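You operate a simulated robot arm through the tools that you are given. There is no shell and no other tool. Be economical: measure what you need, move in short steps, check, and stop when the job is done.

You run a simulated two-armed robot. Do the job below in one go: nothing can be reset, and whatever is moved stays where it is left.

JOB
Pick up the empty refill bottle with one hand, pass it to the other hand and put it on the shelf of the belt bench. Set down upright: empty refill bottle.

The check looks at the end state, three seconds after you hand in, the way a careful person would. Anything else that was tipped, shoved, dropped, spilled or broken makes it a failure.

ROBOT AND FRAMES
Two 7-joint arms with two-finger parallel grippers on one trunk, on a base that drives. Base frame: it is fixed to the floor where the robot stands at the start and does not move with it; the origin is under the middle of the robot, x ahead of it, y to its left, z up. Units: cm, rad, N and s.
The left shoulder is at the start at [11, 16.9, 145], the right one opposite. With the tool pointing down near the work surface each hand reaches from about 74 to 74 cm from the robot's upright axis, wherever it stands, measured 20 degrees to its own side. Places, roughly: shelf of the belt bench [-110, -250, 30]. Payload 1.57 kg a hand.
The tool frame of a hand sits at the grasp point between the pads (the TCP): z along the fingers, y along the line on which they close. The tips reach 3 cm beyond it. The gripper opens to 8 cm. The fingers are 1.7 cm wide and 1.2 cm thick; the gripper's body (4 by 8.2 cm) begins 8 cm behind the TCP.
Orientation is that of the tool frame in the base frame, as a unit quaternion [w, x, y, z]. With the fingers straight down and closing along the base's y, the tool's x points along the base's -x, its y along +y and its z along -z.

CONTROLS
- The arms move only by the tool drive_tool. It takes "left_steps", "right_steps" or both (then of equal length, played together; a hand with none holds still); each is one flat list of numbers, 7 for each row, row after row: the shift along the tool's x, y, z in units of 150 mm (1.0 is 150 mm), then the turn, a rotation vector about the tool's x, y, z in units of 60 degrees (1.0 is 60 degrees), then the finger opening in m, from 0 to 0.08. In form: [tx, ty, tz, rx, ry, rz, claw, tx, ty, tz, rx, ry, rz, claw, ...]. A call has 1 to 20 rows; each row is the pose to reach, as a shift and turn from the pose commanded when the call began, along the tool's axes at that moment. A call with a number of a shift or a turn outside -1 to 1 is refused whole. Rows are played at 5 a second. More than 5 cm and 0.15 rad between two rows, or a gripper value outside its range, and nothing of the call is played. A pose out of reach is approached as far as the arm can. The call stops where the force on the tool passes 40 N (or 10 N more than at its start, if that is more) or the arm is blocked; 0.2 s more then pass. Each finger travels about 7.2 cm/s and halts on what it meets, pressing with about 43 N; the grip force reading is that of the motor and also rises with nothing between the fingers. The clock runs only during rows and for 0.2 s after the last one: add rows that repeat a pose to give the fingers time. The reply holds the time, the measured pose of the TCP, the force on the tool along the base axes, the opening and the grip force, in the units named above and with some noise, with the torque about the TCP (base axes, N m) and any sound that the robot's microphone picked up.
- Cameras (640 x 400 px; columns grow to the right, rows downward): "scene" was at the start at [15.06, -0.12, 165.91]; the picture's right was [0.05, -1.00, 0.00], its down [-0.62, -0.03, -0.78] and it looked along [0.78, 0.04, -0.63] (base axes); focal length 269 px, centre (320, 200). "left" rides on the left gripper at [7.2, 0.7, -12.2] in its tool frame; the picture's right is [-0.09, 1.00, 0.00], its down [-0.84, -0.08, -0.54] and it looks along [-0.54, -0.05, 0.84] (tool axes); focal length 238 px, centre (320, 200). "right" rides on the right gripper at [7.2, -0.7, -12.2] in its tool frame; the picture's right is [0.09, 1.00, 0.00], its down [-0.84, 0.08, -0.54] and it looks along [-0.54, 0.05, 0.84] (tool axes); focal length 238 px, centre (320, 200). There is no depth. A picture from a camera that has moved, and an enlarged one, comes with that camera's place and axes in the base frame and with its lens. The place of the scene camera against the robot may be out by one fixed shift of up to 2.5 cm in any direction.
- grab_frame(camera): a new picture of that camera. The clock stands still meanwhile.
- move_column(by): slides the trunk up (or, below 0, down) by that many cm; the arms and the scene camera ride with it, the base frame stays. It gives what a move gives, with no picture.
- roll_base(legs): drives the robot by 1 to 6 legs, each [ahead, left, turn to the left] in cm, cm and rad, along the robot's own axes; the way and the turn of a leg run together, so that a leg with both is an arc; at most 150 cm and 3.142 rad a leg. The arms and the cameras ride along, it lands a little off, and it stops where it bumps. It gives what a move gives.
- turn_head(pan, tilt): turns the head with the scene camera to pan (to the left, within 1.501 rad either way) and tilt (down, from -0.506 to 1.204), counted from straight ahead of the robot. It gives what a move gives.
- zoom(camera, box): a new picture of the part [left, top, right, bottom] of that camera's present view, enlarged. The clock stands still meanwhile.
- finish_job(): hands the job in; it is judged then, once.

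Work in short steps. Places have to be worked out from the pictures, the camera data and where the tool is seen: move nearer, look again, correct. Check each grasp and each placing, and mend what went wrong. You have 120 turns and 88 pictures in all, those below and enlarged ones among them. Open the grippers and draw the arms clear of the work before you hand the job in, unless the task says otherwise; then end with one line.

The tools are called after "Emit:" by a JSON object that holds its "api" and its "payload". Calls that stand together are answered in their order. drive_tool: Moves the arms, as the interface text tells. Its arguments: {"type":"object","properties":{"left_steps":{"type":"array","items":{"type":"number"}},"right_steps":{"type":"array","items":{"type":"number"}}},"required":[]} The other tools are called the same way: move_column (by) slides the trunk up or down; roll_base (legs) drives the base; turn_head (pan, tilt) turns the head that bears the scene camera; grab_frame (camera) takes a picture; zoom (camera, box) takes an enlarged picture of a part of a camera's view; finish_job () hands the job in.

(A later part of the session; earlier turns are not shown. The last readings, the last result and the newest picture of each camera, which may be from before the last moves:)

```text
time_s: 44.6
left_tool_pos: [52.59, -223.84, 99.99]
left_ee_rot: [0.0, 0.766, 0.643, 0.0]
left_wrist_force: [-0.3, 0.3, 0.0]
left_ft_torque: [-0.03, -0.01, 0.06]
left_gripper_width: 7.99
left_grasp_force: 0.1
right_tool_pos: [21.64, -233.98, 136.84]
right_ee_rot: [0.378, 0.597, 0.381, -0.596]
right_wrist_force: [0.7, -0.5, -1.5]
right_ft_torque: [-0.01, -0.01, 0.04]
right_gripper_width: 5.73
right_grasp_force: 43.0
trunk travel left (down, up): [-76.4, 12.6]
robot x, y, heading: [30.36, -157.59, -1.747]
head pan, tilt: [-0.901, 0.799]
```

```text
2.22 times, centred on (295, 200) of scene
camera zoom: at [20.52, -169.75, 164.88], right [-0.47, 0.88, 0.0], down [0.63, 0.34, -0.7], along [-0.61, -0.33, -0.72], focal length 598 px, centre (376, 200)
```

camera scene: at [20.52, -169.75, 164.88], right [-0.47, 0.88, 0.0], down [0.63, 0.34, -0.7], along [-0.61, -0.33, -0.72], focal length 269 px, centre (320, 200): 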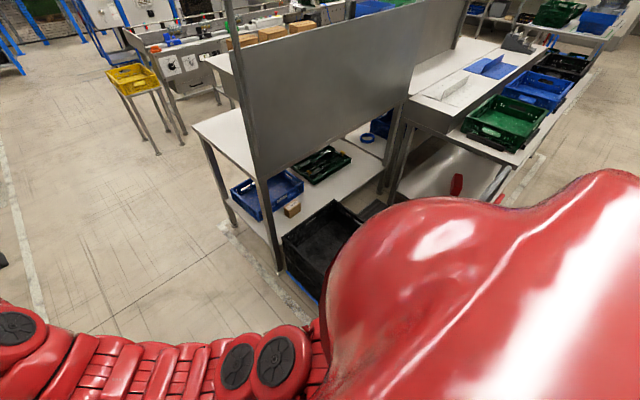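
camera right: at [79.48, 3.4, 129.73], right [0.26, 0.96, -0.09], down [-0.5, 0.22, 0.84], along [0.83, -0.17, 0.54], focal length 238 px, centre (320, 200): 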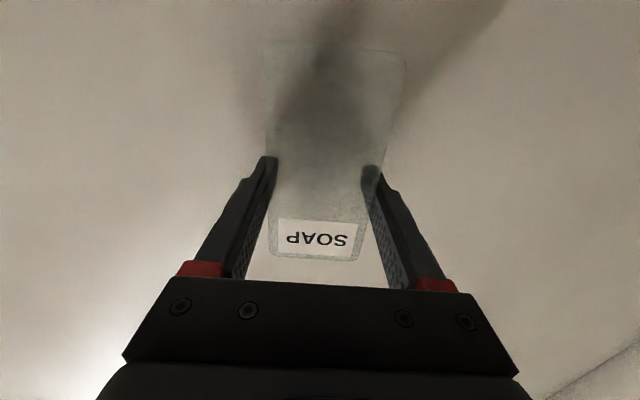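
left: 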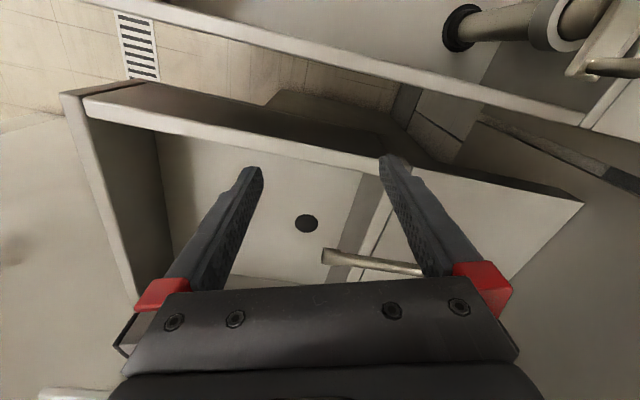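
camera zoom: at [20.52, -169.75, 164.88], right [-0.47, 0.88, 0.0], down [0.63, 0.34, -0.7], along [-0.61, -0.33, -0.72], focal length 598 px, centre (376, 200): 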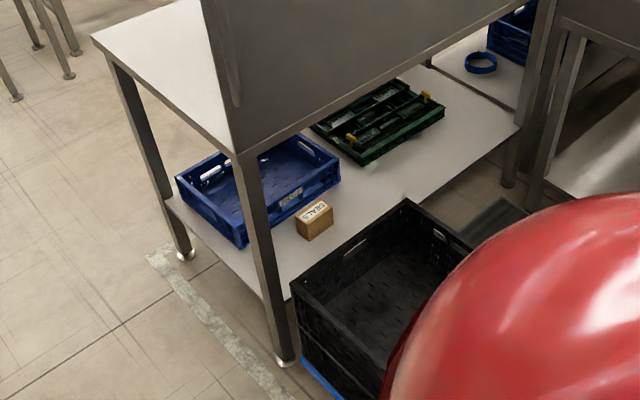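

The free patch is at the shelf's near-left corner, about (-61,-245), between the leg, the SEALS box and the blue crate; it can be reached from the bench's end. First the handover: I pull the right hand in and yaw it left, and prepare the left hand.

Emit:
{"api": "drive_tool", "payload": {"right_steps": [0.1, -0.1, -0.12, -0.125, 0, 0, 0, 0.2, -0.2, -0.24, -0.25, 0, 0, 0, 0.3, -0.3, -0.36, -0.375, 0, 0, 0, 0.4, -0.4, -0.48, -0.5, 0, 0, 0, 0.5, -0.5, -0.6, -0.625, 0, 0, 0, 0.6, -0.6, -0.72, -0.75, 0, 0, 0, 0.7, -0.7, -0.84, -0.875, 0, 0, 0, 0.8, -0.79, -0.96, -1, 0, 0, 0], "left_steps": [0, 0, -0.1, 0, 0, 0.1, 0.08, 0, 0, -0.2, 0, 0, 0.2, 0.08, 0, 0, -0.3, 0, 0, 0.3, 0.08, 0, 0, -0.4, 0, 0, 0.4, 0.08, 0, 0, -0.5, 0, 0, 0.5, 0.08, 0, 0, -0.6, 0, 0, 0.6, 0.08, 0, 0, -0.7, 0, 0, 0.7, 0.08, 0, 0, -0.8, 0, 0, 0.75, 0.08]}}

Emit:
{"api": "turn_head", "payload": {"pan": 0.15, "tilt": 0.7}}

Emit:
{"api": "grab_frame", "payload": {"camera": "scene"}}

```text
time_s: 46.4
left_tool_pos: [52.52, -223.91, 111.81]
left_ee_rot: [0.002, 0.954, 0.299, 0.0]
left_wrist_force: [0.4, 1.0, 0.3]
left_ft_torque: [-0.01, 0.0, -0.02]
left_gripper_width: 8.02
left_grasp_force: 0.0
left hand out of reach, approached as far as the arm can: row 2, 3, 4, 5, 6
right_tool_pos: [16.95, -215.81, 124.99]
right_ee_rot: [0.628, 0.325, 0.627, -0.327]
right_wrist_force: [0.1, -0.2, -1.0]
right_ft_torque: [0.01, -0.01, -0.01]
right_gripper_width: 5.71
right_grasp_force: 42.9
trunk travel left (down, up): [-76.4, 12.6]
robot x, y, heading: [30.7, -157.6, -1.754]
head pan, tilt: [-0.901, 0.799]
```

```text
time_s: 47.7
left_tool_pos: [52.47, -223.91, 111.89]
left_ee_rot: [-0.001, 0.954, 0.301, 0.0]
left_wrist_force: [-0.6, 0.1, -0.8]
left_ft_torque: [0.0, 0.01, -0.01]
left_gripper_width: 8.03
left_grasp_force: 0.1
right_tool_pos: [17.05, -215.91, 124.96]
right_ee_rot: [0.625, 0.328, 0.628, -0.327]
right_wrist_force: [-0.2, -0.4, 0.8]
right_ft_torque: [0.02, -0.02, 0.0]
right_gripper_width: 5.7
right_grasp_force: 42.9
trunk travel left (down, up): [-76.4, 12.6]
robot x, y, heading: [30.52, -157.7, -1.745]
head pan, tilt: [0.15, 0.7]
```

```text
55 pictures are left
camera scene: at [27.39, -174.41, 165.7], right [-1.0, 0.03, 0.0], down [0.02, 0.64, -0.76], along [-0.02, -0.76, -0.64], focal length 269 px, centre (320, 200)
```

scene: 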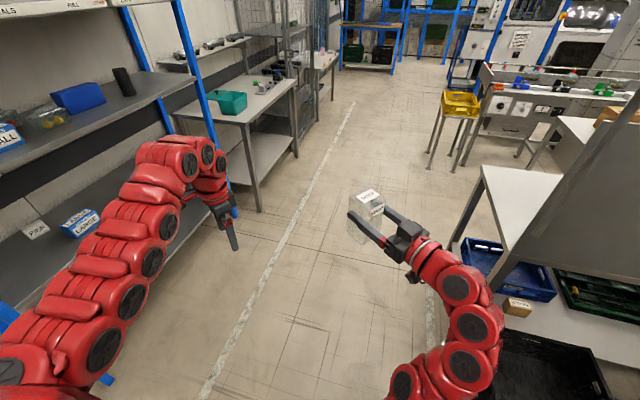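

Left hand is yawed; now I pitch it 45° forward while raising it.

Emit:
{"api": "drive_tool", "payload": {"left_steps": [0, 0, -0.12, 0, -0.125, 0, 0.08, 0, 0, -0.25, 0, -0.25, 0, 0.08, 0, 0, -0.4, 0, -0.375, 0, 0.08, 0, 0, -0.6, 0, -0.5, 0, 0.08, 0, 0, -0.8, 0, -0.625, 0, 0.08, 0, 0, -1, 0, -0.75, 0, 0.08]}}

Emit:
{"api": "grab_frame", "payload": {"camera": "left"}}

```text
time_s: 49.1
left_tool_pos: [52.34, -223.85, 126.93]
left_ee_rot: [0.115, 0.881, 0.278, -0.366]
left_wrist_force: [-0.4, 0.1, -0.7]
left_ft_torque: [0.0, 0.0, -0.01]
left_gripper_width: 8.02
left_grasp_force: 0.1
left hand out of reach, approached as far as the arm can: row 1, 2, 3, 4, 5
right_tool_pos: [16.92, -215.88, 124.99]
right_ee_rot: [0.627, 0.327, 0.628, -0.326]
right_wrist_force: [0.0, -0.2, 0.6]
right_ft_torque: [-0.01, 0.02, -0.02]
right_gripper_width: 5.69
right_grasp_force: 42.7
trunk travel left (down, up): [-76.4, 12.6]
robot x, y, heading: [30.67, -157.34, -1.747]
head pan, tilt: [0.15, 0.7]
```

```text
54 pictures are left
camera left: at [64.09, -216.53, 130.31], right [0.52, -0.85, 0.06], down [-0.21, -0.06, 0.98], along [-0.83, -0.52, -0.21], focal length 238 px, centre (320, 200)
```

left: 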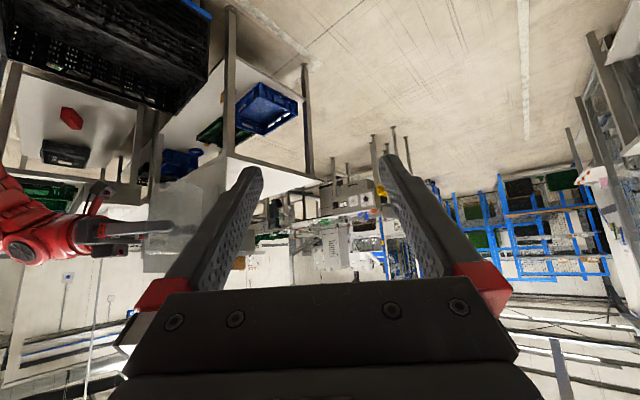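

I enlarge the bottle in this side view to check its shape and depth.

Emit:
{"api": "zoom", "payload": {"camera": "left", "box": [60, 130, 260, 290]}}

Emit:
{"api": "zoom", "payload": {"camera": "scene", "box": [310, 160, 450, 290]}}

```text
2.50 times, centred on (160, 210) of left
camera zoom: at [64.09, -216.53, 130.31], right [0.52, -0.85, 0.06], down [-0.21, -0.06, 0.98], along [-0.83, -0.52, -0.21], focal length 596 px, centre (720, 175)
```

zoom: 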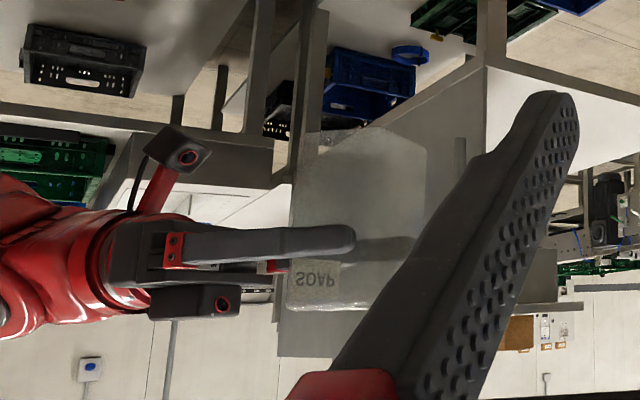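

```text
3.08 times, centred on (380, 225) of scene
camera zoom: at [27.38, -174.45, 165.7], right [-1.0, 0.03, 0.0], down [0.02, 0.64, -0.76], along [-0.02, -0.76, -0.64], focal length 828 px, centre (135, 123)
```

zoom: 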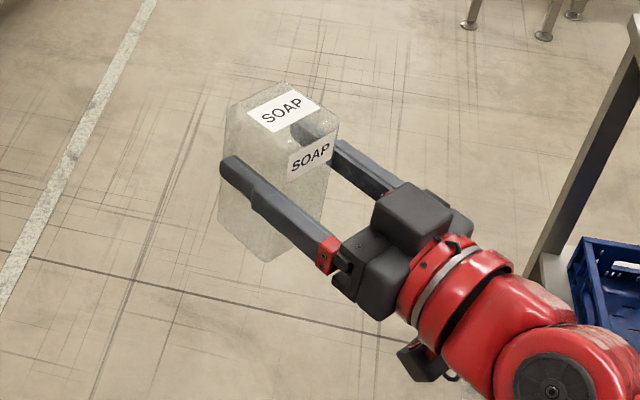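

The bottle is a plain square block, about 5.7×5.6×12 cm, with no neck, currently label-upright. I bring the left hand to a pre-grasp 15 cm up-left of it.

Emit:
{"api": "drive_tool", "payload": {"left_steps": [-0.15, -0.2, 0.014, 0, 0, 0, 0.08, -0.3, -0.42, 0.028, 0, 0, 0, 0.08, -0.45, -0.63, 0.042, 0, 0, 0, 0.08, -0.593, -0.837, 0.056, 0, 0, 0, 0.08]}}

Emit:
{"api": "drive_tool", "payload": {"left_steps": [-0.15, -0.2, 0.014, 0, 0, 0, 0.08, -0.3, -0.42, 0.028, 0, 0, 0, 0.08, -0.45, -0.63, 0.042, 0, 0, 0, 0.08, -0.593, -0.837, 0.056, 0, 0, 0, 0.08]}}

Emit:
{"api": "grab_frame", "payload": {"camera": "left"}}

Emit:
{"api": "grab_frame", "payload": {"camera": "scene"}}

```text
time_s: 50.1
left_tool_pos: [40.74, -220.97, 136.5]
left_ee_rot: [0.113, 0.882, 0.277, -0.365]
left_wrist_force: [-1.1, -0.4, 0.0]
left_ft_torque: [0.01, 0.05, -0.01]
left_gripper_width: 7.99
left_grasp_force: 0.0
left hand out of reach, approached as far as the arm can: row 1, 2, 3, 4
right_tool_pos: [16.96, -215.75, 125.03]
right_ee_rot: [0.626, 0.328, 0.627, -0.326]
right_wrist_force: [0.4, -0.2, 0.1]
right_ft_torque: [-0.03, -0.01, 0.0]
right_gripper_width: 5.68
right_grasp_force: 43.2
trunk travel left (down, up): [-76.4, 12.6]
robot x, y, heading: [30.9, -157.53, -1.75]
head pan, tilt: [0.15, 0.7]
```

```text
time_s: 51.1
left_tool_pos: [27.75, -214.63, 142.61]
left_ee_rot: [0.115, 0.882, 0.277, -0.364]
left_wrist_force: [-0.2, -0.8, 0.1]
left_ft_torque: [0.02, -0.04, 0.0]
left_gripper_width: 7.99
left_grasp_force: 0.3
left hand out of reach, approached as far as the arm can: row 1, 2, 3, 4
right_tool_pos: [16.84, -215.82, 124.94]
right_ee_rot: [0.627, 0.328, 0.627, -0.327]
right_wrist_force: [-1.0, -0.7, -1.4]
right_ft_torque: [0.03, -0.01, -0.03]
right_gripper_width: 5.72
right_grasp_force: 42.7
trunk travel left (down, up): [-76.4, 12.6]
robot x, y, heading: [30.57, -157.59, -1.742]
head pan, tilt: [0.15, 0.7]
```

```text
51 pictures are left
camera left: at [39.48, -207.37, 146.26], right [0.52, -0.85, 0.07], down [-0.22, -0.06, 0.97], along [-0.83, -0.52, -0.21], focal length 238 px, centre (320, 200)
```

left: 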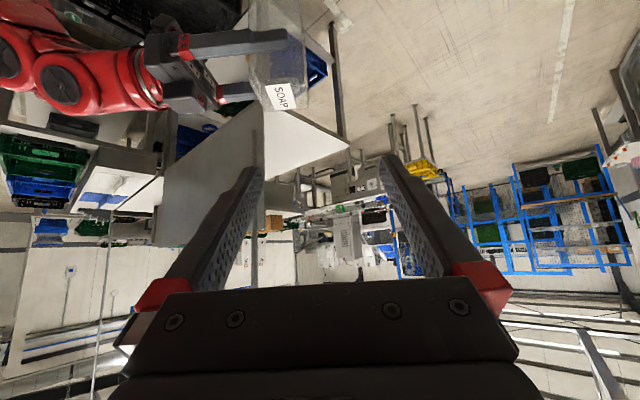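

```text
50 pictures are left
camera scene: at [27.19, -174.32, 165.71], right [-1.0, 0.03, 0.0], down [0.02, 0.64, -0.77], along [-0.02, -0.76, -0.64], focal length 269 px, centre (320, 200)
```

scene: 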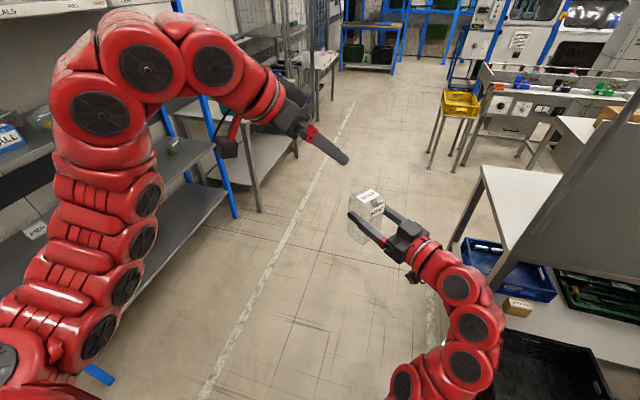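

Left hand is near its pre-grasp with the right attitude. I correct the offset (x +3.75, y −3.75, z +2.3 cm) and look.

Emit:
{"api": "drive_tool", "payload": {"left_steps": [0.12, -0.12, 0.08, 0, 0, 0, 0.08, 0.25, -0.25, 0.153, 0, 0, 0, 0.08, 0.25, -0.25, 0.153, 0, 0, 0, 0.08]}}

Emit:
{"api": "grab_frame", "payload": {"camera": "left"}}

```text
time_s: 51.9
left_tool_pos: [26.81, -213.37, 143.27]
left_ee_rot: [0.114, 0.881, 0.278, -0.365]
left_wrist_force: [-0.5, -0.2, -0.2]
left_ft_torque: [-0.02, 0.01, -0.01]
left_gripper_width: 7.99
left_grasp_force: 0.0
left hand out of reach, approached as far as the arm can: row 1, 2, 3
right_tool_pos: [17.08, -215.88, 124.98]
right_ee_rot: [0.626, 0.327, 0.628, -0.327]
right_wrist_force: [-0.2, 0.1, -0.8]
right_ft_torque: [0.01, 0.02, 0.02]
right_gripper_width: 5.68
right_grasp_force: 42.9
trunk travel left (down, up): [-76.4, 12.6]
robot x, y, heading: [30.68, -157.87, -1.744]
head pan, tilt: [0.15, 0.7]
```

```text
49 pictures are left
camera left: at [38.51, -205.95, 146.87], right [0.52, -0.85, 0.06], down [-0.21, -0.06, 0.97], along [-0.83, -0.52, -0.21], focal length 238 px, centre (320, 200)
```

left: 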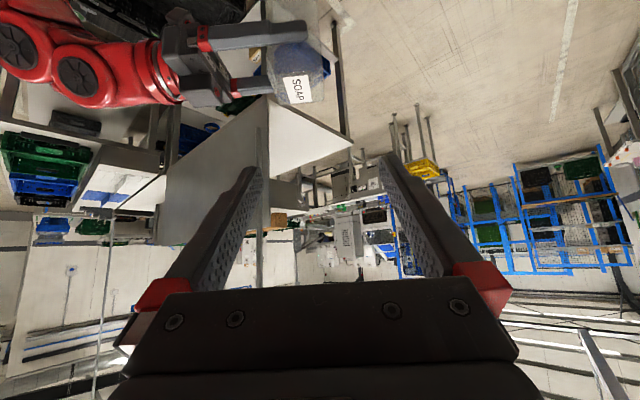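

The left arm is too folded here to get nearer. I move the right hand farther out and lower (about 10 ahead, 8 left, 12 down), giving the left arm a better posture.

Emit:
{"api": "drive_tool", "payload": {"right_steps": [0.16, -0.02, 0.17, 0, 0, 0, 0, 0.32, -0.04, 0.34, 0, 0, 0, 0, 0.48, -0.06, 0.51, 0, 0, 0, 0, 0.64, -0.08, 0.68, 0, 0, 0, 0, 0.8, -0.094, 0.85, 0, 0, 0, 0]}}

Emit:
{"api": "drive_tool", "payload": {"left_steps": [0.15, 0.11, 0.15, 0, 0, 0, 0.08, 0.3, 0.22, 0.25, 0, 0, 0, 0.08, 0.45, 0.33, 0.35, 0, 0, 0, 0.08, 0.45, 0.33, 0.35, 0, 0, 0, 0.08]}}

```text
time_s: 53.1
left_tool_pos: [26.91, -213.29, 143.33]
left_ee_rot: [0.115, 0.881, 0.278, -0.365]
left_wrist_force: [0.0, 0.7, 0.7]
left_ft_torque: [-0.02, -0.02, 0.0]
left_gripper_width: 8.01
left_grasp_force: 0.1
right_tool_pos: [23.02, -227.08, 112.92]
right_ee_rot: [0.628, 0.326, 0.627, -0.326]
right_wrist_force: [0.4, -0.4, -0.2]
right_ft_torque: [-0.01, 0.02, 0.02]
right_gripper_width: 5.69
right_grasp_force: 42.3
trunk travel left (down, up): [-76.4, 12.6]
robot x, y, heading: [30.36, -157.67, -1.746]
head pan, tilt: [0.15, 0.7]
```

```text
time_s: 54.1
left_tool_pos: [30.8, -218.44, 140.34]
left_ee_rot: [0.115, 0.881, 0.278, -0.364]
left_wrist_force: [-0.9, -0.1, 0.2]
left_ft_torque: [0.01, -0.03, -0.04]
left_gripper_width: 8.0
left_grasp_force: 0.1
left hand out of reach, approached as far as the arm can: row 1, 2, 3, 4
right_tool_pos: [23.0, -226.93, 112.9]
right_ee_rot: [0.626, 0.327, 0.628, -0.326]
right_wrist_force: [0.3, -0.7, -0.4]
right_ft_torque: [0.02, 0.03, 0.03]
right_gripper_width: 5.71
right_grasp_force: 43.5
trunk travel left (down, up): [-76.4, 12.6]
robot x, y, heading: [30.71, -157.76, -1.752]
head pan, tilt: [0.15, 0.7]
```

Still folded near the shoulder; I estimate the wrist needs more distance. I lower the right hand another 15 cm and farther out, then bring the left to match in two halves, checking the readings.

Emit:
{"api": "drive_tool", "payload": {"right_steps": [0.2, 0, 0.1, 0, 0, 0, 0, 0.4, 0, 0.2, 0, 0, 0, 0, 0.6, 0, 0.3, 0, 0, 0, 0, 0.8, 0, 0.4, 0, 0, 0, 0, 1, 0, 0.495, 0, 0, 0, 0]}}

Emit:
{"api": "drive_tool", "payload": {"left_steps": [0.06, 0.15, 0.13, 0, 0, 0, 0.08, 0.12, 0.31, 0.26, 0, 0, 0, 0.08, 0.18, 0.46, 0.39, 0, 0, 0, 0.08, 0.25, 0.62, 0.52, 0, 0, 0, 0.08, 0.25, 0.62, 0.52, 0, 0, 0, 0.08]}}

```text
time_s: 55.3
left_tool_pos: [30.73, -218.43, 140.34]
left_ee_rot: [0.114, 0.882, 0.277, -0.364]
left_wrist_force: [0.0, -0.3, 0.4]
left_ft_torque: [0.02, 0.01, -0.04]
left_gripper_width: 7.99
left_grasp_force: 0.1
right_tool_pos: [27.48, -233.09, 97.79]
right_ee_rot: [0.627, 0.327, 0.628, -0.326]
right_wrist_force: [-0.3, -0.4, -0.2]
right_ft_torque: [0.02, 0.03, 0.03]
right_gripper_width: 5.69
right_grasp_force: 43.2
trunk travel left (down, up): [-76.4, 12.6]
robot x, y, heading: [30.53, -157.33, -1.75]
head pan, tilt: [0.15, 0.7]
```

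```text
time_s: 56.5
left_tool_pos: [33.58, -226.94, 132.74]
left_ee_rot: [0.115, 0.882, 0.277, -0.364]
left_wrist_force: [0.2, -0.1, -0.1]
left_ft_torque: [-0.01, -0.02, 0.03]
left_gripper_width: 8.0
left_grasp_force: 0.0
right_tool_pos: [27.55, -232.93, 97.97]
right_ee_rot: [0.627, 0.327, 0.627, -0.327]
right_wrist_force: [0.0, 0.1, -0.8]
right_ft_torque: [-0.02, 0.0, 0.03]
right_gripper_width: 5.71
right_grasp_force: 42.7
trunk travel left (down, up): [-76.4, 12.6]
robot x, y, heading: [30.6, -157.63, -1.744]
head pan, tilt: [0.15, 0.7]
```

Left moves normally again and deltas count from the measured pose. I bring it to 12 cm before the grasp.

Emit:
{"api": "drive_tool", "payload": {"left_steps": [0.14, 0.03, 0.14, 0, 0, 0, 0.08, 0.28, 0.05, 0.28, 0, 0, 0, 0.08, 0.42, 0.08, 0.42, 0, 0, 0, 0.08, 0.56, 0.1, 0.56, 0, 0, 0, 0.08]}}

Emit:
{"api": "drive_tool", "payload": {"left_steps": [0.14, 0.03, 0.14, 0, 0, 0, 0.08, 0.28, 0.05, 0.28, 0, 0, 0, 0.08, 0.42, 0.08, 0.42, 0, 0, 0, 0.08, 0.55, 0.1, 0.55, 0, 0, 0, 0.08]}}

Emit:
{"api": "grab_frame", "payload": {"camera": "left"}}

Emit:
{"api": "grab_frame", "payload": {"camera": "scene"}}

```text
time_s: 57.5
left_tool_pos: [34.3, -229.17, 120.16]
left_ee_rot: [0.115, 0.881, 0.277, -0.366]
left_wrist_force: [-0.3, 0.5, 0.2]
left_ft_torque: [0.03, 0.01, -0.01]
left_gripper_width: 7.98
left_grasp_force: 0.1
left hand out of reach, approached as far as the arm can: row 2, 3, 4
right_tool_pos: [27.47, -233.08, 97.87]
right_ee_rot: [0.626, 0.328, 0.627, -0.327]
right_wrist_force: [-0.6, 0.3, -0.1]
right_ft_torque: [0.01, -0.01, -0.03]
right_gripper_width: 5.71
right_grasp_force: 43.3
trunk travel left (down, up): [-76.4, 12.6]
robot x, y, heading: [30.25, -156.82, -1.746]
head pan, tilt: [0.15, 0.7]
```

```text
time_s: 58.5
left_tool_pos: [34.94, -230.45, 108.68]
left_ee_rot: [0.116, 0.881, 0.277, -0.365]
left_wrist_force: [-0.3, 0.4, 0.1]
left_ft_torque: [-0.06, 0.01, -0.02]
left_gripper_width: 8.0
left_grasp_force: 0.0
right_tool_pos: [27.47, -233.02, 97.83]
right_ee_rot: [0.627, 0.327, 0.628, -0.326]
right_wrist_force: [0.3, -0.7, -0.8]
right_ft_torque: [-0.02, 0.02, -0.01]
right_gripper_width: 5.69
right_grasp_force: 42.9
trunk travel left (down, up): [-76.4, 12.6]
robot x, y, heading: [30.56, -157.24, -1.748]
head pan, tilt: [0.15, 0.7]
```

```text
48 pictures are left
camera left: at [46.67, -223.15, 112.24], right [0.52, -0.85, 0.07], down [-0.22, -0.06, 0.97], along [-0.83, -0.52, -0.21], focal length 238 px, centre (320, 200)
```

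left: 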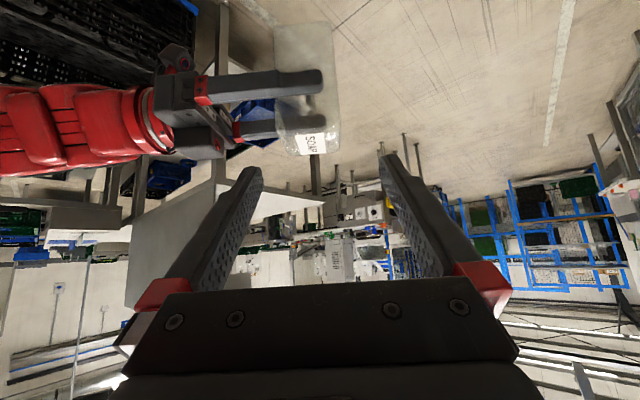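

```text
47 pictures are left
camera scene: at [27.39, -174.45, 165.7], right [-1.0, 0.03, 0.0], down [0.02, 0.64, -0.76], along [-0.02, -0.76, -0.64], focal length 269 px, centre (320, 200)
```

scene: 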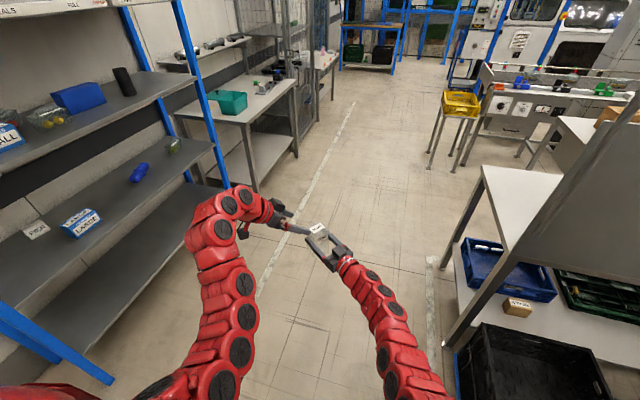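

The bottle is lined up with the left fingers (about 0.7 cm sideways correction). I advance 11 cm along the fingers.

Emit:
{"api": "drive_tool", "payload": {"left_steps": [0.01, -0.05, 0.15, 0, 0, 0, 0.08, 0.02, -0.05, 0.3, 0, 0, 0, 0.08, 0.03, -0.05, 0.45, 0, 0, 0, 0.08, 0.03, -0.05, 0.6, 0, 0, 0, 0.08, 0.03, -0.05, 0.73, 0, 0, 0, 0.08]}}

Emit:
{"api": "grab_frame", "payload": {"camera": "left"}}

Emit:
{"api": "zoom", "payload": {"camera": "scene", "box": [230, 180, 400, 290]}}

Emit:
{"api": "grab_frame", "payload": {"camera": "right"}}

```text
time_s: 59.7
left_tool_pos: [28.63, -234.38, 100.53]
left_ee_rot: [0.116, 0.881, 0.278, -0.364]
left_wrist_force: [-0.2, -0.2, -0.6]
left_ft_torque: [-0.04, -0.02, -0.01]
left_gripper_width: 7.98
left_grasp_force: 0.2
right_tool_pos: [27.36, -233.04, 97.96]
right_ee_rot: [0.627, 0.327, 0.627, -0.326]
right_wrist_force: [0.2, 0.0, -0.8]
right_ft_torque: [0.02, 0.01, 0.02]
right_gripper_width: 5.69
right_grasp_force: 43.2
trunk travel left (down, up): [-76.4, 12.6]
robot x, y, heading: [30.7, -157.73, -1.747]
head pan, tilt: [0.15, 0.7]
```

```text
46 pictures are left
camera left: at [40.32, -226.99, 104.05], right [0.52, -0.85, 0.06], down [-0.22, -0.06, 0.97], along [-0.83, -0.52, -0.21], focal length 238 px, centre (320, 200)
```

left: 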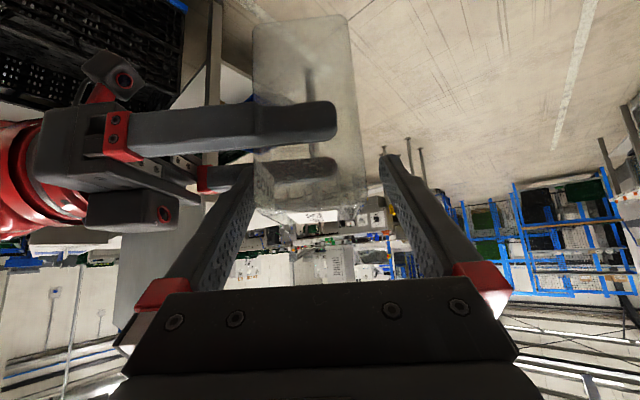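

```text
3.64 times, centred on (315, 235) of scene
camera zoom: at [27.38, -174.43, 165.7], right [-1.0, 0.03, 0.0], down [0.02, 0.64, -0.76], along [-0.02, -0.76, -0.64], focal length 978 px, centre (338, 73)
```

zoom: 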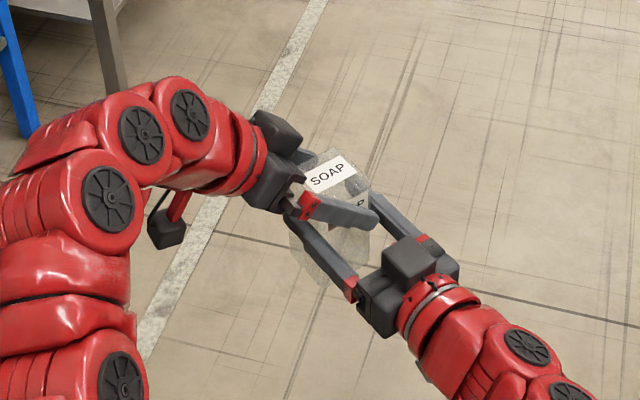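

```text
44 pictures are left
camera right: at [19.93, -223.33, 90.73], right [0.82, 0.57, -0.09], down [-0.25, 0.49, 0.84], along [0.52, -0.66, 0.54], focal length 238 px, centre (320, 200)
```

right: 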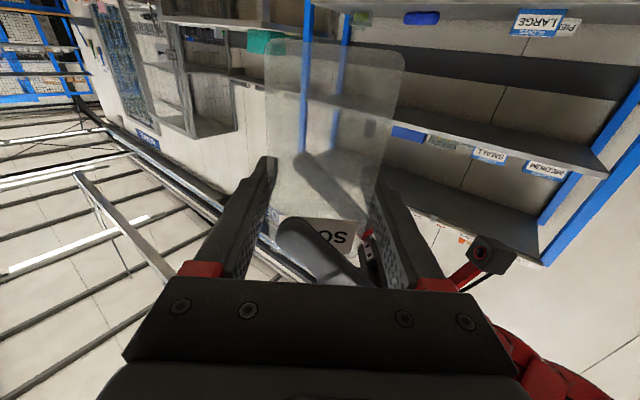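

The left fingers straddle the bottle's top part, front finger closer to it. I shift 0.4 cm and close the left gripper gradually.

Emit:
{"api": "drive_tool", "payload": {"left_steps": [0, -0.027, 0, 0, 0, 0, 0.08, 0, -0.027, 0, 0, 0, 0, 0.07, 0, -0.027, 0, 0, 0, 0, 0.06, 0, -0.027, 0, 0, 0, 0, 0.05, 0, -0.027, 0, 0, 0, 0, 0.03, 0, -0.027, 0, 0, 0, 0, 0, 0, -0.027, 0, 0, 0, 0, 0]}}

Emit:
{"api": "grab_frame", "payload": {"camera": "left"}}

```text
time_s: 61.3
left_tool_pos: [28.5, -233.9, 100.51]
left_ee_rot: [0.115, 0.881, 0.278, -0.366]
left_wrist_force: [0.8, -3.5, 0.1]
left_ft_torque: [0.18, 0.13, -0.27]
left_gripper_width: 5.71
left_grasp_force: 42.9
right_tool_pos: [27.39, -233.04, 97.89]
right_ee_rot: [0.627, 0.327, 0.628, -0.326]
right_wrist_force: [0.3, 3.7, 0.4]
right_ft_torque: [-0.25, -0.19, 0.34]
right_gripper_width: 5.67
right_grasp_force: 42.8
trunk travel left (down, up): [-76.4, 12.6]
robot x, y, heading: [30.71, -157.31, -1.75]
head pan, tilt: [0.15, 0.7]
```

```text
43 pictures are left
camera left: at [40.16, -226.58, 104.1], right [0.52, -0.85, 0.07], down [-0.22, -0.06, 0.97], along [-0.83, -0.52, -0.21], focal length 238 px, centre (320, 200)
```

left: 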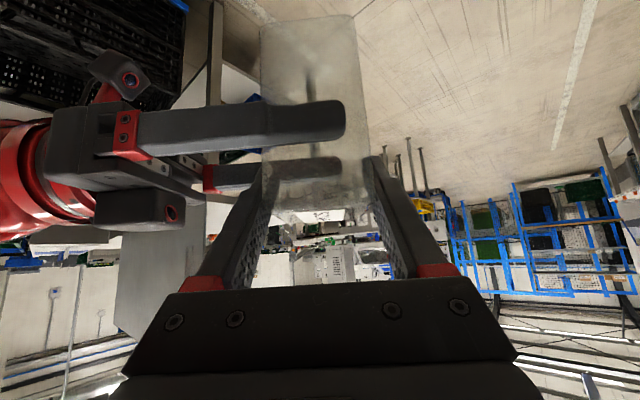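

Both hands hold it firmly (left 5.71 cm, 43 N). I open the right and withdraw it straight back.

Emit:
{"api": "drive_tool", "payload": {"right_steps": [0, 0, 0, 0, 0, 0, 0.06, 0, 0, 0, 0, 0, 0, 0.08, 0, 0, 0, 0, 0, 0, 0.08, 0, 0, -0.1, 0, 0, 0, 0.08, 0, 0, -0.25, 0, 0, 0, 0.08, 0, 0, -0.45, 0, 0, 0, 0.08, 0, 0, -0.7, 0, 0, 0, 0.08, 0, 0, -0.95, 0, 0, 0, 0.08]}}

Emit:
{"api": "grab_frame", "payload": {"camera": "left"}}

Emit:
{"api": "grab_frame", "payload": {"camera": "scene"}}

```text
time_s: 63.1
left_tool_pos: [28.5, -233.73, 100.72]
left_ee_rot: [0.115, 0.881, 0.277, -0.365]
left_wrist_force: [-0.2, -0.2, -0.5]
left_ft_torque: [0.0, 0.04, 0.02]
left_gripper_width: 5.69
left_grasp_force: 43.2
right_tool_pos: [19.49, -221.35, 97.62]
right_ee_rot: [0.627, 0.327, 0.628, -0.326]
right_wrist_force: [-0.1, 0.1, 0.5]
right_ft_torque: [0.0, -0.04, 0.0]
right_gripper_width: 7.98
right_grasp_force: 0.0
trunk travel left (down, up): [-76.4, 12.6]
robot x, y, heading: [30.18, -157.18, -1.751]
head pan, tilt: [0.15, 0.7]
```

```text
42 pictures are left
camera left: at [40.14, -226.49, 104.16], right [0.52, -0.85, 0.07], down [-0.22, -0.06, 0.97], along [-0.83, -0.52, -0.21], focal length 238 px, centre (320, 200)
```

left: 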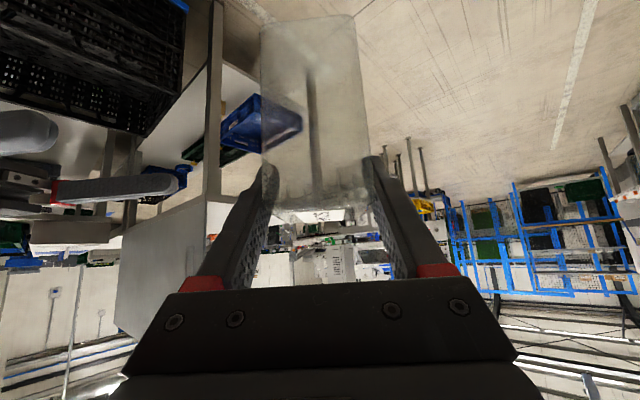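

```text
41 pictures are left
camera scene: at [27.36, -174.28, 165.72], right [-1.0, 0.03, 0.0], down [0.02, 0.64, -0.77], along [-0.02, -0.77, -0.64], focal length 269 px, centre (320, 200)
```

scene: 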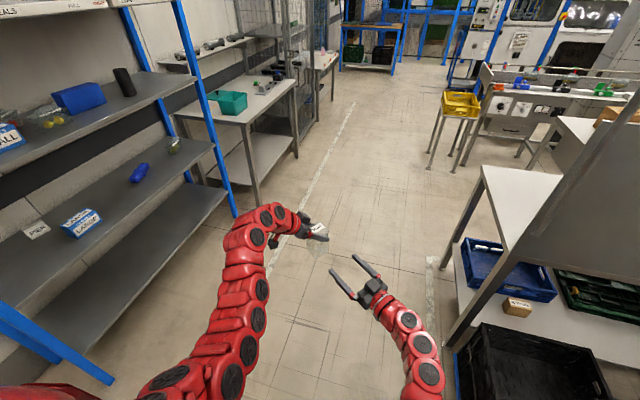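

Handover succeeded; the left hand holds the bottle. I pull the right hand back and turn the left hand to point straight ahead (yaw +45° about the vertical).

Emit:
{"api": "drive_tool", "payload": {"left_steps": [0.07, -0.015, -0.07, -0.088, 0, -0.088, 0, 0.14, -0.03, -0.14, -0.177, 0, -0.177, 0, 0.22, -0.045, -0.22, -0.265, 0, -0.265, 0, 0.29, -0.06, -0.29, -0.353, 0, -0.353, 0, 0.36, -0.075, -0.36, -0.442, 0, -0.442, 0, 0.437, -0.09, -0.437, -0.53, 0, -0.53, 0], "right_steps": [-0.1, 0, -0.12, 0, 0, 0, 0.08, -0.2, 0, -0.24, 0, 0, 0, 0.08, -0.3, 0, -0.36, 0, 0, 0, 0.08, -0.4, 0, -0.48, 0, 0, 0, 0.08, -0.5, 0, -0.6, 0, 0, 0, 0.08, -0.6, 0, -0.72, 0, 0, 0, 0.08]}}

Emit:
{"api": "grab_frame", "payload": {"camera": "scene"}}

```text
time_s: 64.5
left_tool_pos: [35.27, -227.17, 100.64]
left_ee_rot: [0.246, 0.708, 0.594, -0.294]
left_wrist_force: [0.2, 1.1, -0.2]
left_ft_torque: [0.0, 0.01, -0.04]
left_gripper_width: 5.7
left_grasp_force: 42.5
right_tool_pos: [13.02, -212.53, 107.06]
right_ee_rot: [0.626, 0.327, 0.627, -0.328]
right_wrist_force: [1.2, 0.8, -0.3]
right_ft_torque: [0.02, -0.01, -0.02]
right_gripper_width: 8.0
right_grasp_force: 0.0
trunk travel left (down, up): [-76.4, 12.6]
robot x, y, heading: [30.5, -157.76, -1.744]
head pan, tilt: [0.15, 0.7]
```

```text
40 pictures are left
camera scene: at [27.37, -174.28, 165.72], right [-1.0, 0.03, 0.0], down [0.02, 0.64, -0.77], along [-0.02, -0.77, -0.64], focal length 269 px, centre (320, 200)
```

scene: 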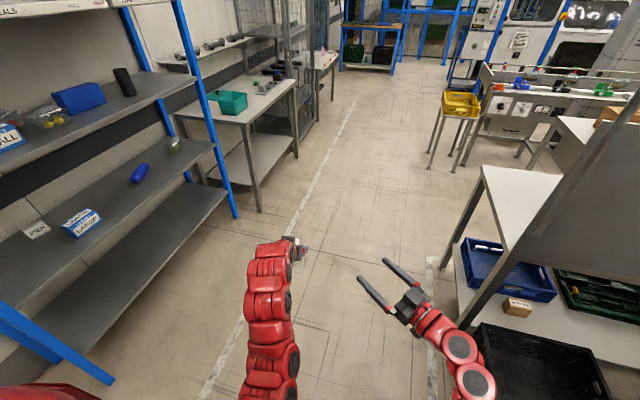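

Left hand now points ahead, bottle vertical. I drive forward-left to about (50,-225), away from trolleys, then turn right to face the bench's end.

Emit:
{"api": "roll_base", "payload": {"legs": [[63, 0, 0], [0, 31, 0]]}}

Emit:
{"api": "roll_base", "payload": {"legs": [[0, 0, -1.708]]}}

Emit:
{"api": "turn_head", "payload": {"pan": -0.15, "tilt": 0.65}}

Emit:
{"api": "grab_frame", "payload": {"camera": "scene"}}

```text
time_s: 69.6
left_tool_pos: [56.25, -292.65, 100.62]
left_ee_rot: [0.248, 0.704, 0.599, -0.291]
left_wrist_force: [-0.4, 0.3, -1.1]
left_ft_torque: [-0.05, -0.02, 0.03]
left_gripper_width: 5.66
left_grasp_force: 43.2
right_tool_pos: [33.81, -278.35, 106.86]
right_ee_rot: [0.628, 0.323, 0.63, -0.322]
right_wrist_force: [0.6, 0.3, -0.4]
right_ft_torque: [-0.04, 0.02, 0.01]
right_gripper_width: 8.01
right_grasp_force: 0.0
trunk travel left (down, up): [-76.4, 12.6]
robot x, y, heading: [50.41, -222.69, -1.733]
head pan, tilt: [0.15, 0.7]
```

```text
time_s: 74.2
left_tool_pos: [-19.35, -218.74, 100.69]
left_ee_rot: [-0.058, 0.913, -0.14, -0.378]
left_wrist_force: [0.1, -0.3, -0.5]
left_ft_torque: [0.0, 0.02, 0.02]
left_gripper_width: 5.7
left_grasp_force: 42.6
right_tool_pos: [-2.02, -198.43, 106.88]
right_ee_rot: [0.169, 0.687, 0.169, -0.686]
right_wrist_force: [-0.8, 0.6, -0.6]
right_ft_torque: [-0.02, -0.03, -0.01]
right_gripper_width: 7.96
right_grasp_force: 0.0
trunk travel left (down, up): [-76.4, 12.6]
robot x, y, heading: [50.5, -222.65, 2.837]
head pan, tilt: [0.15, 0.7]
```

```text
time_s: 75.0
left_tool_pos: [-19.44, -218.74, 100.63]
left_ee_rot: [-0.058, 0.913, -0.14, -0.378]
left_wrist_force: [-0.5, -0.5, -0.3]
left_ft_torque: [0.02, 0.0, 0.01]
left_gripper_width: 5.7
left_grasp_force: 42.6
right_tool_pos: [-2.14, -198.55, 106.88]
right_ee_rot: [0.169, 0.687, 0.169, -0.686]
right_wrist_force: [-0.9, -0.1, -0.5]
right_ft_torque: [0.03, 0.0, 0.01]
right_gripper_width: 8.01
right_grasp_force: 0.1
trunk travel left (down, up): [-76.4, 12.6]
robot x, y, heading: [50.66, -223.11, 2.835]
head pan, tilt: [-0.15, 0.649]
```

```text
39 pictures are left
camera scene: at [33.44, -217.27, 166.14], right [0.44, 0.9, 0.0], down [0.54, -0.27, -0.8], along [-0.72, 0.35, -0.6], focal length 269 px, centre (320, 200)
```

scene: 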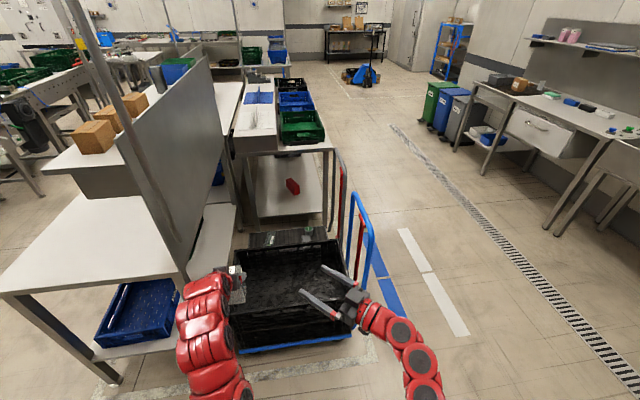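

The end of the bench is straight ahead. I shift left 40 cm so the left hand lines up with the free corner, then look again.

Emit:
{"api": "roll_base", "payload": {"legs": [[0, 40, 0]]}}

Emit:
{"api": "turn_head", "payload": {"pan": 0.1, "tilt": 0.85}}

Emit:
{"api": "grab_frame", "payload": {"camera": "scene"}}

```text
time_s: 77.4
left_tool_pos: [-31.05, -255.97, 100.56]
left_ee_rot: [-0.057, 0.913, -0.138, -0.379]
left_wrist_force: [-0.6, -0.4, 0.0]
left_ft_torque: [-0.02, 0.0, 0.01]
left_gripper_width: 5.69
left_grasp_force: 43.1
right_tool_pos: [-13.71, -235.82, 106.93]
right_ee_rot: [0.168, 0.688, 0.169, -0.686]
right_wrist_force: [0.1, 1.1, 0.0]
right_ft_torque: [-0.03, -0.01, 0.0]
right_gripper_width: 8.01
right_grasp_force: 0.0
trunk travel left (down, up): [-76.4, 12.6]
robot x, y, heading: [38.69, -260.13, 2.842]
head pan, tilt: [-0.15, 0.649]
```

```text
time_s: 78.2
left_tool_pos: [-30.99, -256.04, 100.52]
left_ee_rot: [-0.057, 0.913, -0.138, -0.379]
left_wrist_force: [0.2, -0.7, 0.1]
left_ft_torque: [0.01, 0.01, -0.05]
left_gripper_width: 5.71
left_grasp_force: 42.7
right_tool_pos: [-13.71, -235.85, 106.86]
right_ee_rot: [0.169, 0.688, 0.17, -0.686]
right_wrist_force: [0.7, 1.1, -1.1]
right_ft_torque: [0.02, 0.0, -0.01]
right_gripper_width: 7.99
right_grasp_force: 0.0
trunk travel left (down, up): [-76.4, 12.6]
robot x, y, heading: [38.75, -260.17, 2.846]
head pan, tilt: [0.099, 0.85]
```

```text
38 pictures are left
camera scene: at [21.97, -256.61, 164.48], right [0.2, 0.98, 0.0], down [0.74, -0.15, -0.66], along [-0.65, 0.13, -0.75], focal length 269 px, centre (320, 200)
```

scene: 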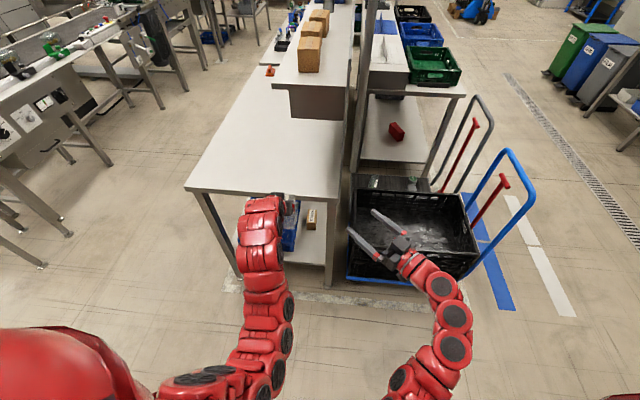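

The alignment agrees with my estimates (leg at about (-48,-236), box at u≈22). Before lowering, I retract the right hand so that it won't meet the trolley crate.

Emit:
{"api": "drive_tool", "payload": {"right_steps": [-0.15, 0, -0.2, 0, 0, 0, 0.08, -0.3, 0, -0.4, 0, 0, 0, 0.08, -0.45, 0, -0.6, 0, 0, 0, 0.08, -0.6, 0, -0.8, 0, 0, 0, 0.08, -0.8, 0, -1, 0, 0, 0, 0.08]}}

Emit:
{"api": "drive_tool", "payload": {"right_steps": [-0.15, 0, -0.15, 0, 0, 0, 0.08, -0.3, 0, -0.3, 0, 0, 0, 0.08, -0.45, 0, -0.45, 0, 0, 0, 0.08, -0.6, 0, -0.6, 0, 0, 0, 0.08]}}

```text
time_s: 79.4
left_tool_pos: [-30.99, -255.9, 100.74]
left_ee_rot: [-0.058, 0.913, -0.139, -0.379]
left_wrist_force: [0.2, -0.3, -0.1]
left_ft_torque: [-0.01, -0.03, -0.03]
left_gripper_width: 5.7
left_grasp_force: 43.1
right_tool_pos: [-0.33, -228.59, 119.01]
right_ee_rot: [0.169, 0.687, 0.169, -0.686]
right_wrist_force: [-0.2, -0.4, 0.0]
right_ft_torque: [0.02, -0.02, 0.0]
right_gripper_width: 8.02
right_grasp_force: 0.0
trunk travel left (down, up): [-76.4, 12.6]
robot x, y, heading: [38.85, -260.08, 2.842]
head pan, tilt: [0.099, 0.85]
```

```text
time_s: 80.4
left_tool_pos: [-30.92, -255.9, 100.69]
left_ee_rot: [-0.057, 0.913, -0.139, -0.38]
left_wrist_force: [1.3, -0.1, -0.4]
left_ft_torque: [0.0, -0.04, 0.01]
left_gripper_width: 5.72
left_grasp_force: 43.1
right_tool_pos: [7.75, -224.6, 127.96]
right_ee_rot: [0.17, 0.687, 0.169, -0.686]
right_wrist_force: [0.7, 0.5, 0.0]
right_ft_torque: [-0.02, 0.03, 0.02]
right_gripper_width: 8.0
right_grasp_force: 0.1
trunk travel left (down, up): [-76.4, 12.6]
robot x, y, heading: [38.88, -260.07, 2.835]
head pan, tilt: [0.099, 0.85]
```

Right hand is tucked back. I lower the trunk 45 cm.

Emit:
{"api": "move_column", "payload": {"by": -45}}

Emit:
{"api": "grab_frame", "payload": {"camera": "left"}}

Emit:
{"api": "grab_frame", "payload": {"camera": "scene"}}

```text
refused: -45 is not a number from -40 to 40
```

```text
37 pictures are left
camera left: at [-18.04, -260.66, 104.15], right [-0.36, -0.93, 0.07], down [-0.17, 0.14, 0.98], along [-0.92, 0.34, -0.21], focal length 238 px, centre (320, 200)
```

left: 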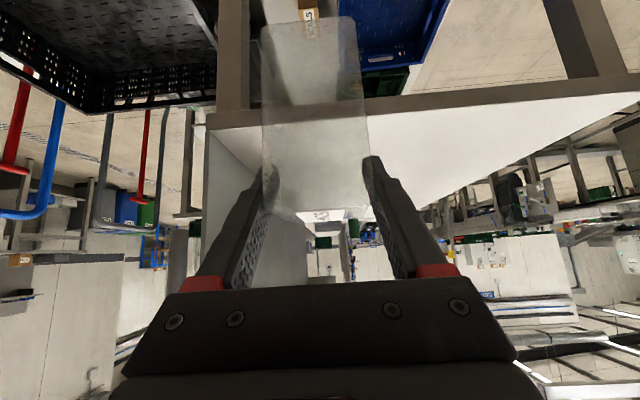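

```text
36 pictures are left
camera scene: at [22.06, -256.53, 164.48], right [0.2, 0.98, 0.0], down [0.74, -0.15, -0.66], along [-0.65, 0.13, -0.75], focal length 269 px, centre (320, 200)
```

scene: 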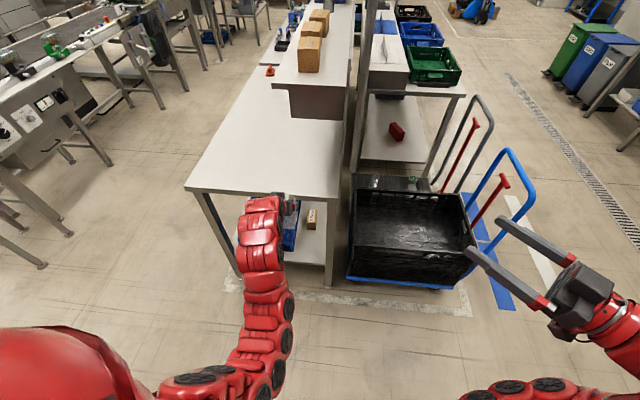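

Limit is 40 per call; I lower 40 now.

Emit:
{"api": "move_column", "payload": {"by": -40}}

Emit:
{"api": "grab_frame", "payload": {"camera": "left"}}

Emit:
{"api": "grab_frame", "payload": {"camera": "scene"}}

```text
time_s: 84.2
left_tool_pos: [-31.05, -256.09, 60.54]
left_ee_rot: [-0.057, 0.913, -0.138, -0.38]
left_wrist_force: [-0.5, -0.8, 0.1]
left_ft_torque: [0.01, -0.01, 0.0]
left_gripper_width: 5.69
left_grasp_force: 43.1
right_tool_pos: [7.6, -224.59, 87.91]
right_ee_rot: [0.168, 0.687, 0.169, -0.686]
right_wrist_force: [0.6, 1.1, -0.4]
right_ft_torque: [0.04, 0.02, 0.02]
right_gripper_width: 8.01
right_grasp_force: 0.2
trunk travel left (down, up): [-36.4, 52.6]
robot x, y, heading: [39.01, -260.39, 2.844]
head pan, tilt: [0.099, 0.85]
```

```text
35 pictures are left
camera left: at [-18.09, -260.72, 64.13], right [-0.36, -0.93, 0.07], down [-0.18, 0.14, 0.98], along [-0.92, 0.34, -0.21], focal length 238 px, centre (320, 200)
```

left: 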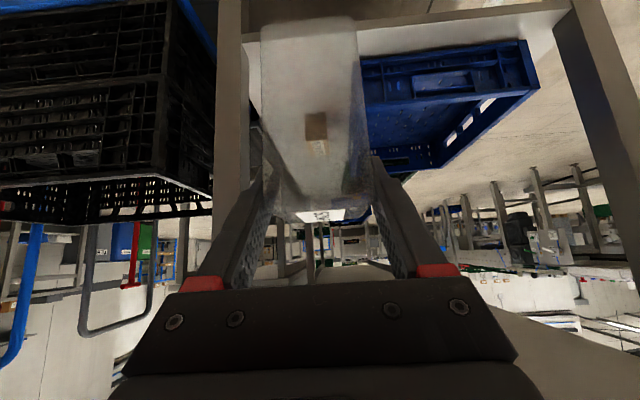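

```text
34 pictures are left
camera scene: at [21.98, -256.64, 124.48], right [0.2, 0.98, 0.0], down [0.74, -0.15, -0.66], along [-0.65, 0.13, -0.75], focal length 269 px, centre (320, 200)
```

scene: 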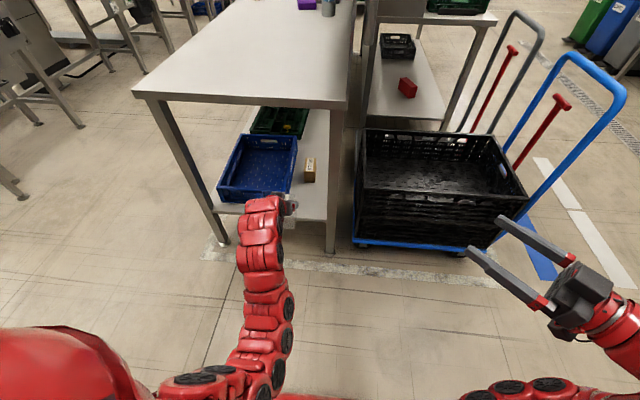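

Clear view of the shelf end now. I enlarge it to locate the free corner accurately.

Emit:
{"api": "zoom", "payload": {"camera": "scene", "box": [200, 110, 360, 260]}}

```text
2.67 times, centred on (280, 185) of scene
camera zoom: at [21.98, -256.64, 124.48], right [0.2, 0.98, 0.0], down [0.74, -0.15, -0.66], along [-0.65, 0.13, -0.75], focal length 718 px, centre (427, 240)
```

zoom: 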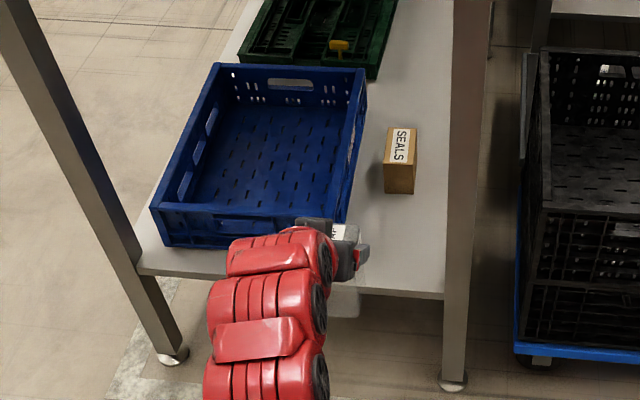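

Free corner confirmed: target (-60.8,-245.8), 11 cm in from the end, between leg, box and crate. I lower 12 cm more and drive 22 cm ahead.

Emit:
{"api": "move_column", "payload": {"by": -12}}

Emit:
{"api": "roll_base", "payload": {"legs": [[22, -1, 0]]}}

Emit:
{"api": "grab_frame", "payload": {"camera": "left"}}

Emit:
{"api": "zoom", "payload": {"camera": "scene", "box": [200, 110, 400, 300]}}

```text
time_s: 85.7
left_tool_pos: [-30.9, -255.99, 48.61]
left_ee_rot: [-0.058, 0.913, -0.139, -0.379]
left_wrist_force: [-0.2, 0.1, -0.1]
left_ft_torque: [-0.02, -0.02, 0.03]
left_gripper_width: 5.73
left_grasp_force: 43.1
right_tool_pos: [7.48, -224.5, 75.95]
right_ee_rot: [0.168, 0.688, 0.169, -0.686]
right_wrist_force: [0.0, 0.3, -0.4]
right_ft_torque: [-0.01, 0.0, -0.01]
right_gripper_width: 8.01
right_grasp_force: 0.0
trunk travel left (down, up): [-24.4, 64.6]
robot x, y, heading: [38.8, -260.25, 2.838]
head pan, tilt: [0.099, 0.85]
```

```text
time_s: 87.4
left_tool_pos: [-51.75, -248.86, 48.71]
left_ee_rot: [-0.057, 0.914, -0.137, -0.379]
left_wrist_force: [0.6, 1.1, 0.0]
left_ft_torque: [0.02, 0.0, 0.0]
left_gripper_width: 5.71
left_grasp_force: 43.2
right_tool_pos: [-13.2, -217.2, 75.82]
right_ee_rot: [0.171, 0.687, 0.171, -0.685]
right_wrist_force: [-0.3, -0.4, 0.0]
right_ft_torque: [-0.03, 0.01, 0.01]
right_gripper_width: 8.01
right_grasp_force: 0.0
trunk travel left (down, up): [-24.4, 64.6]
robot x, y, heading: [18.25, -252.37, 2.845]
head pan, tilt: [0.099, 0.85]
```

```text
32 pictures are left
camera left: at [-38.79, -253.47, 52.1], right [-0.35, -0.93, 0.07], down [-0.18, 0.14, 0.98], along [-0.92, 0.33, -0.21], focal length 238 px, centre (320, 200)
```

left: 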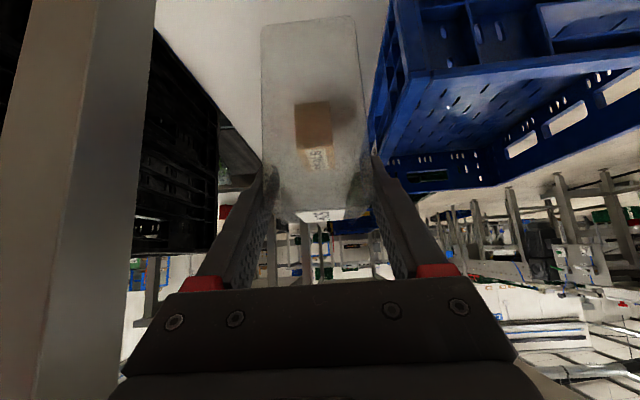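

```text
2.11 times, centred on (300, 205) of scene
camera zoom: at [1.25, -249.24, 112.47], right [0.2, 0.98, 0.0], down [0.74, -0.15, -0.66], along [-0.65, 0.13, -0.75], focal length 566 px, centre (362, 190)
```

zoom: 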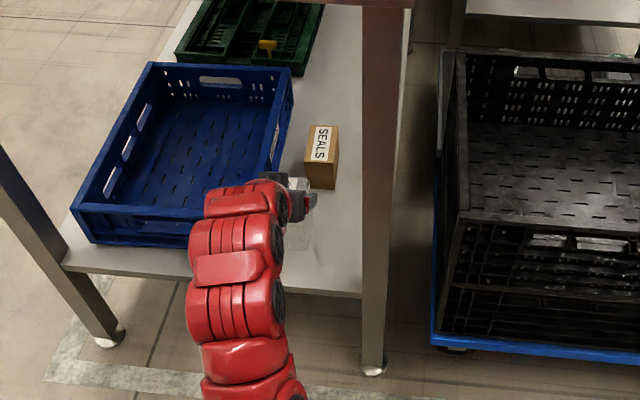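

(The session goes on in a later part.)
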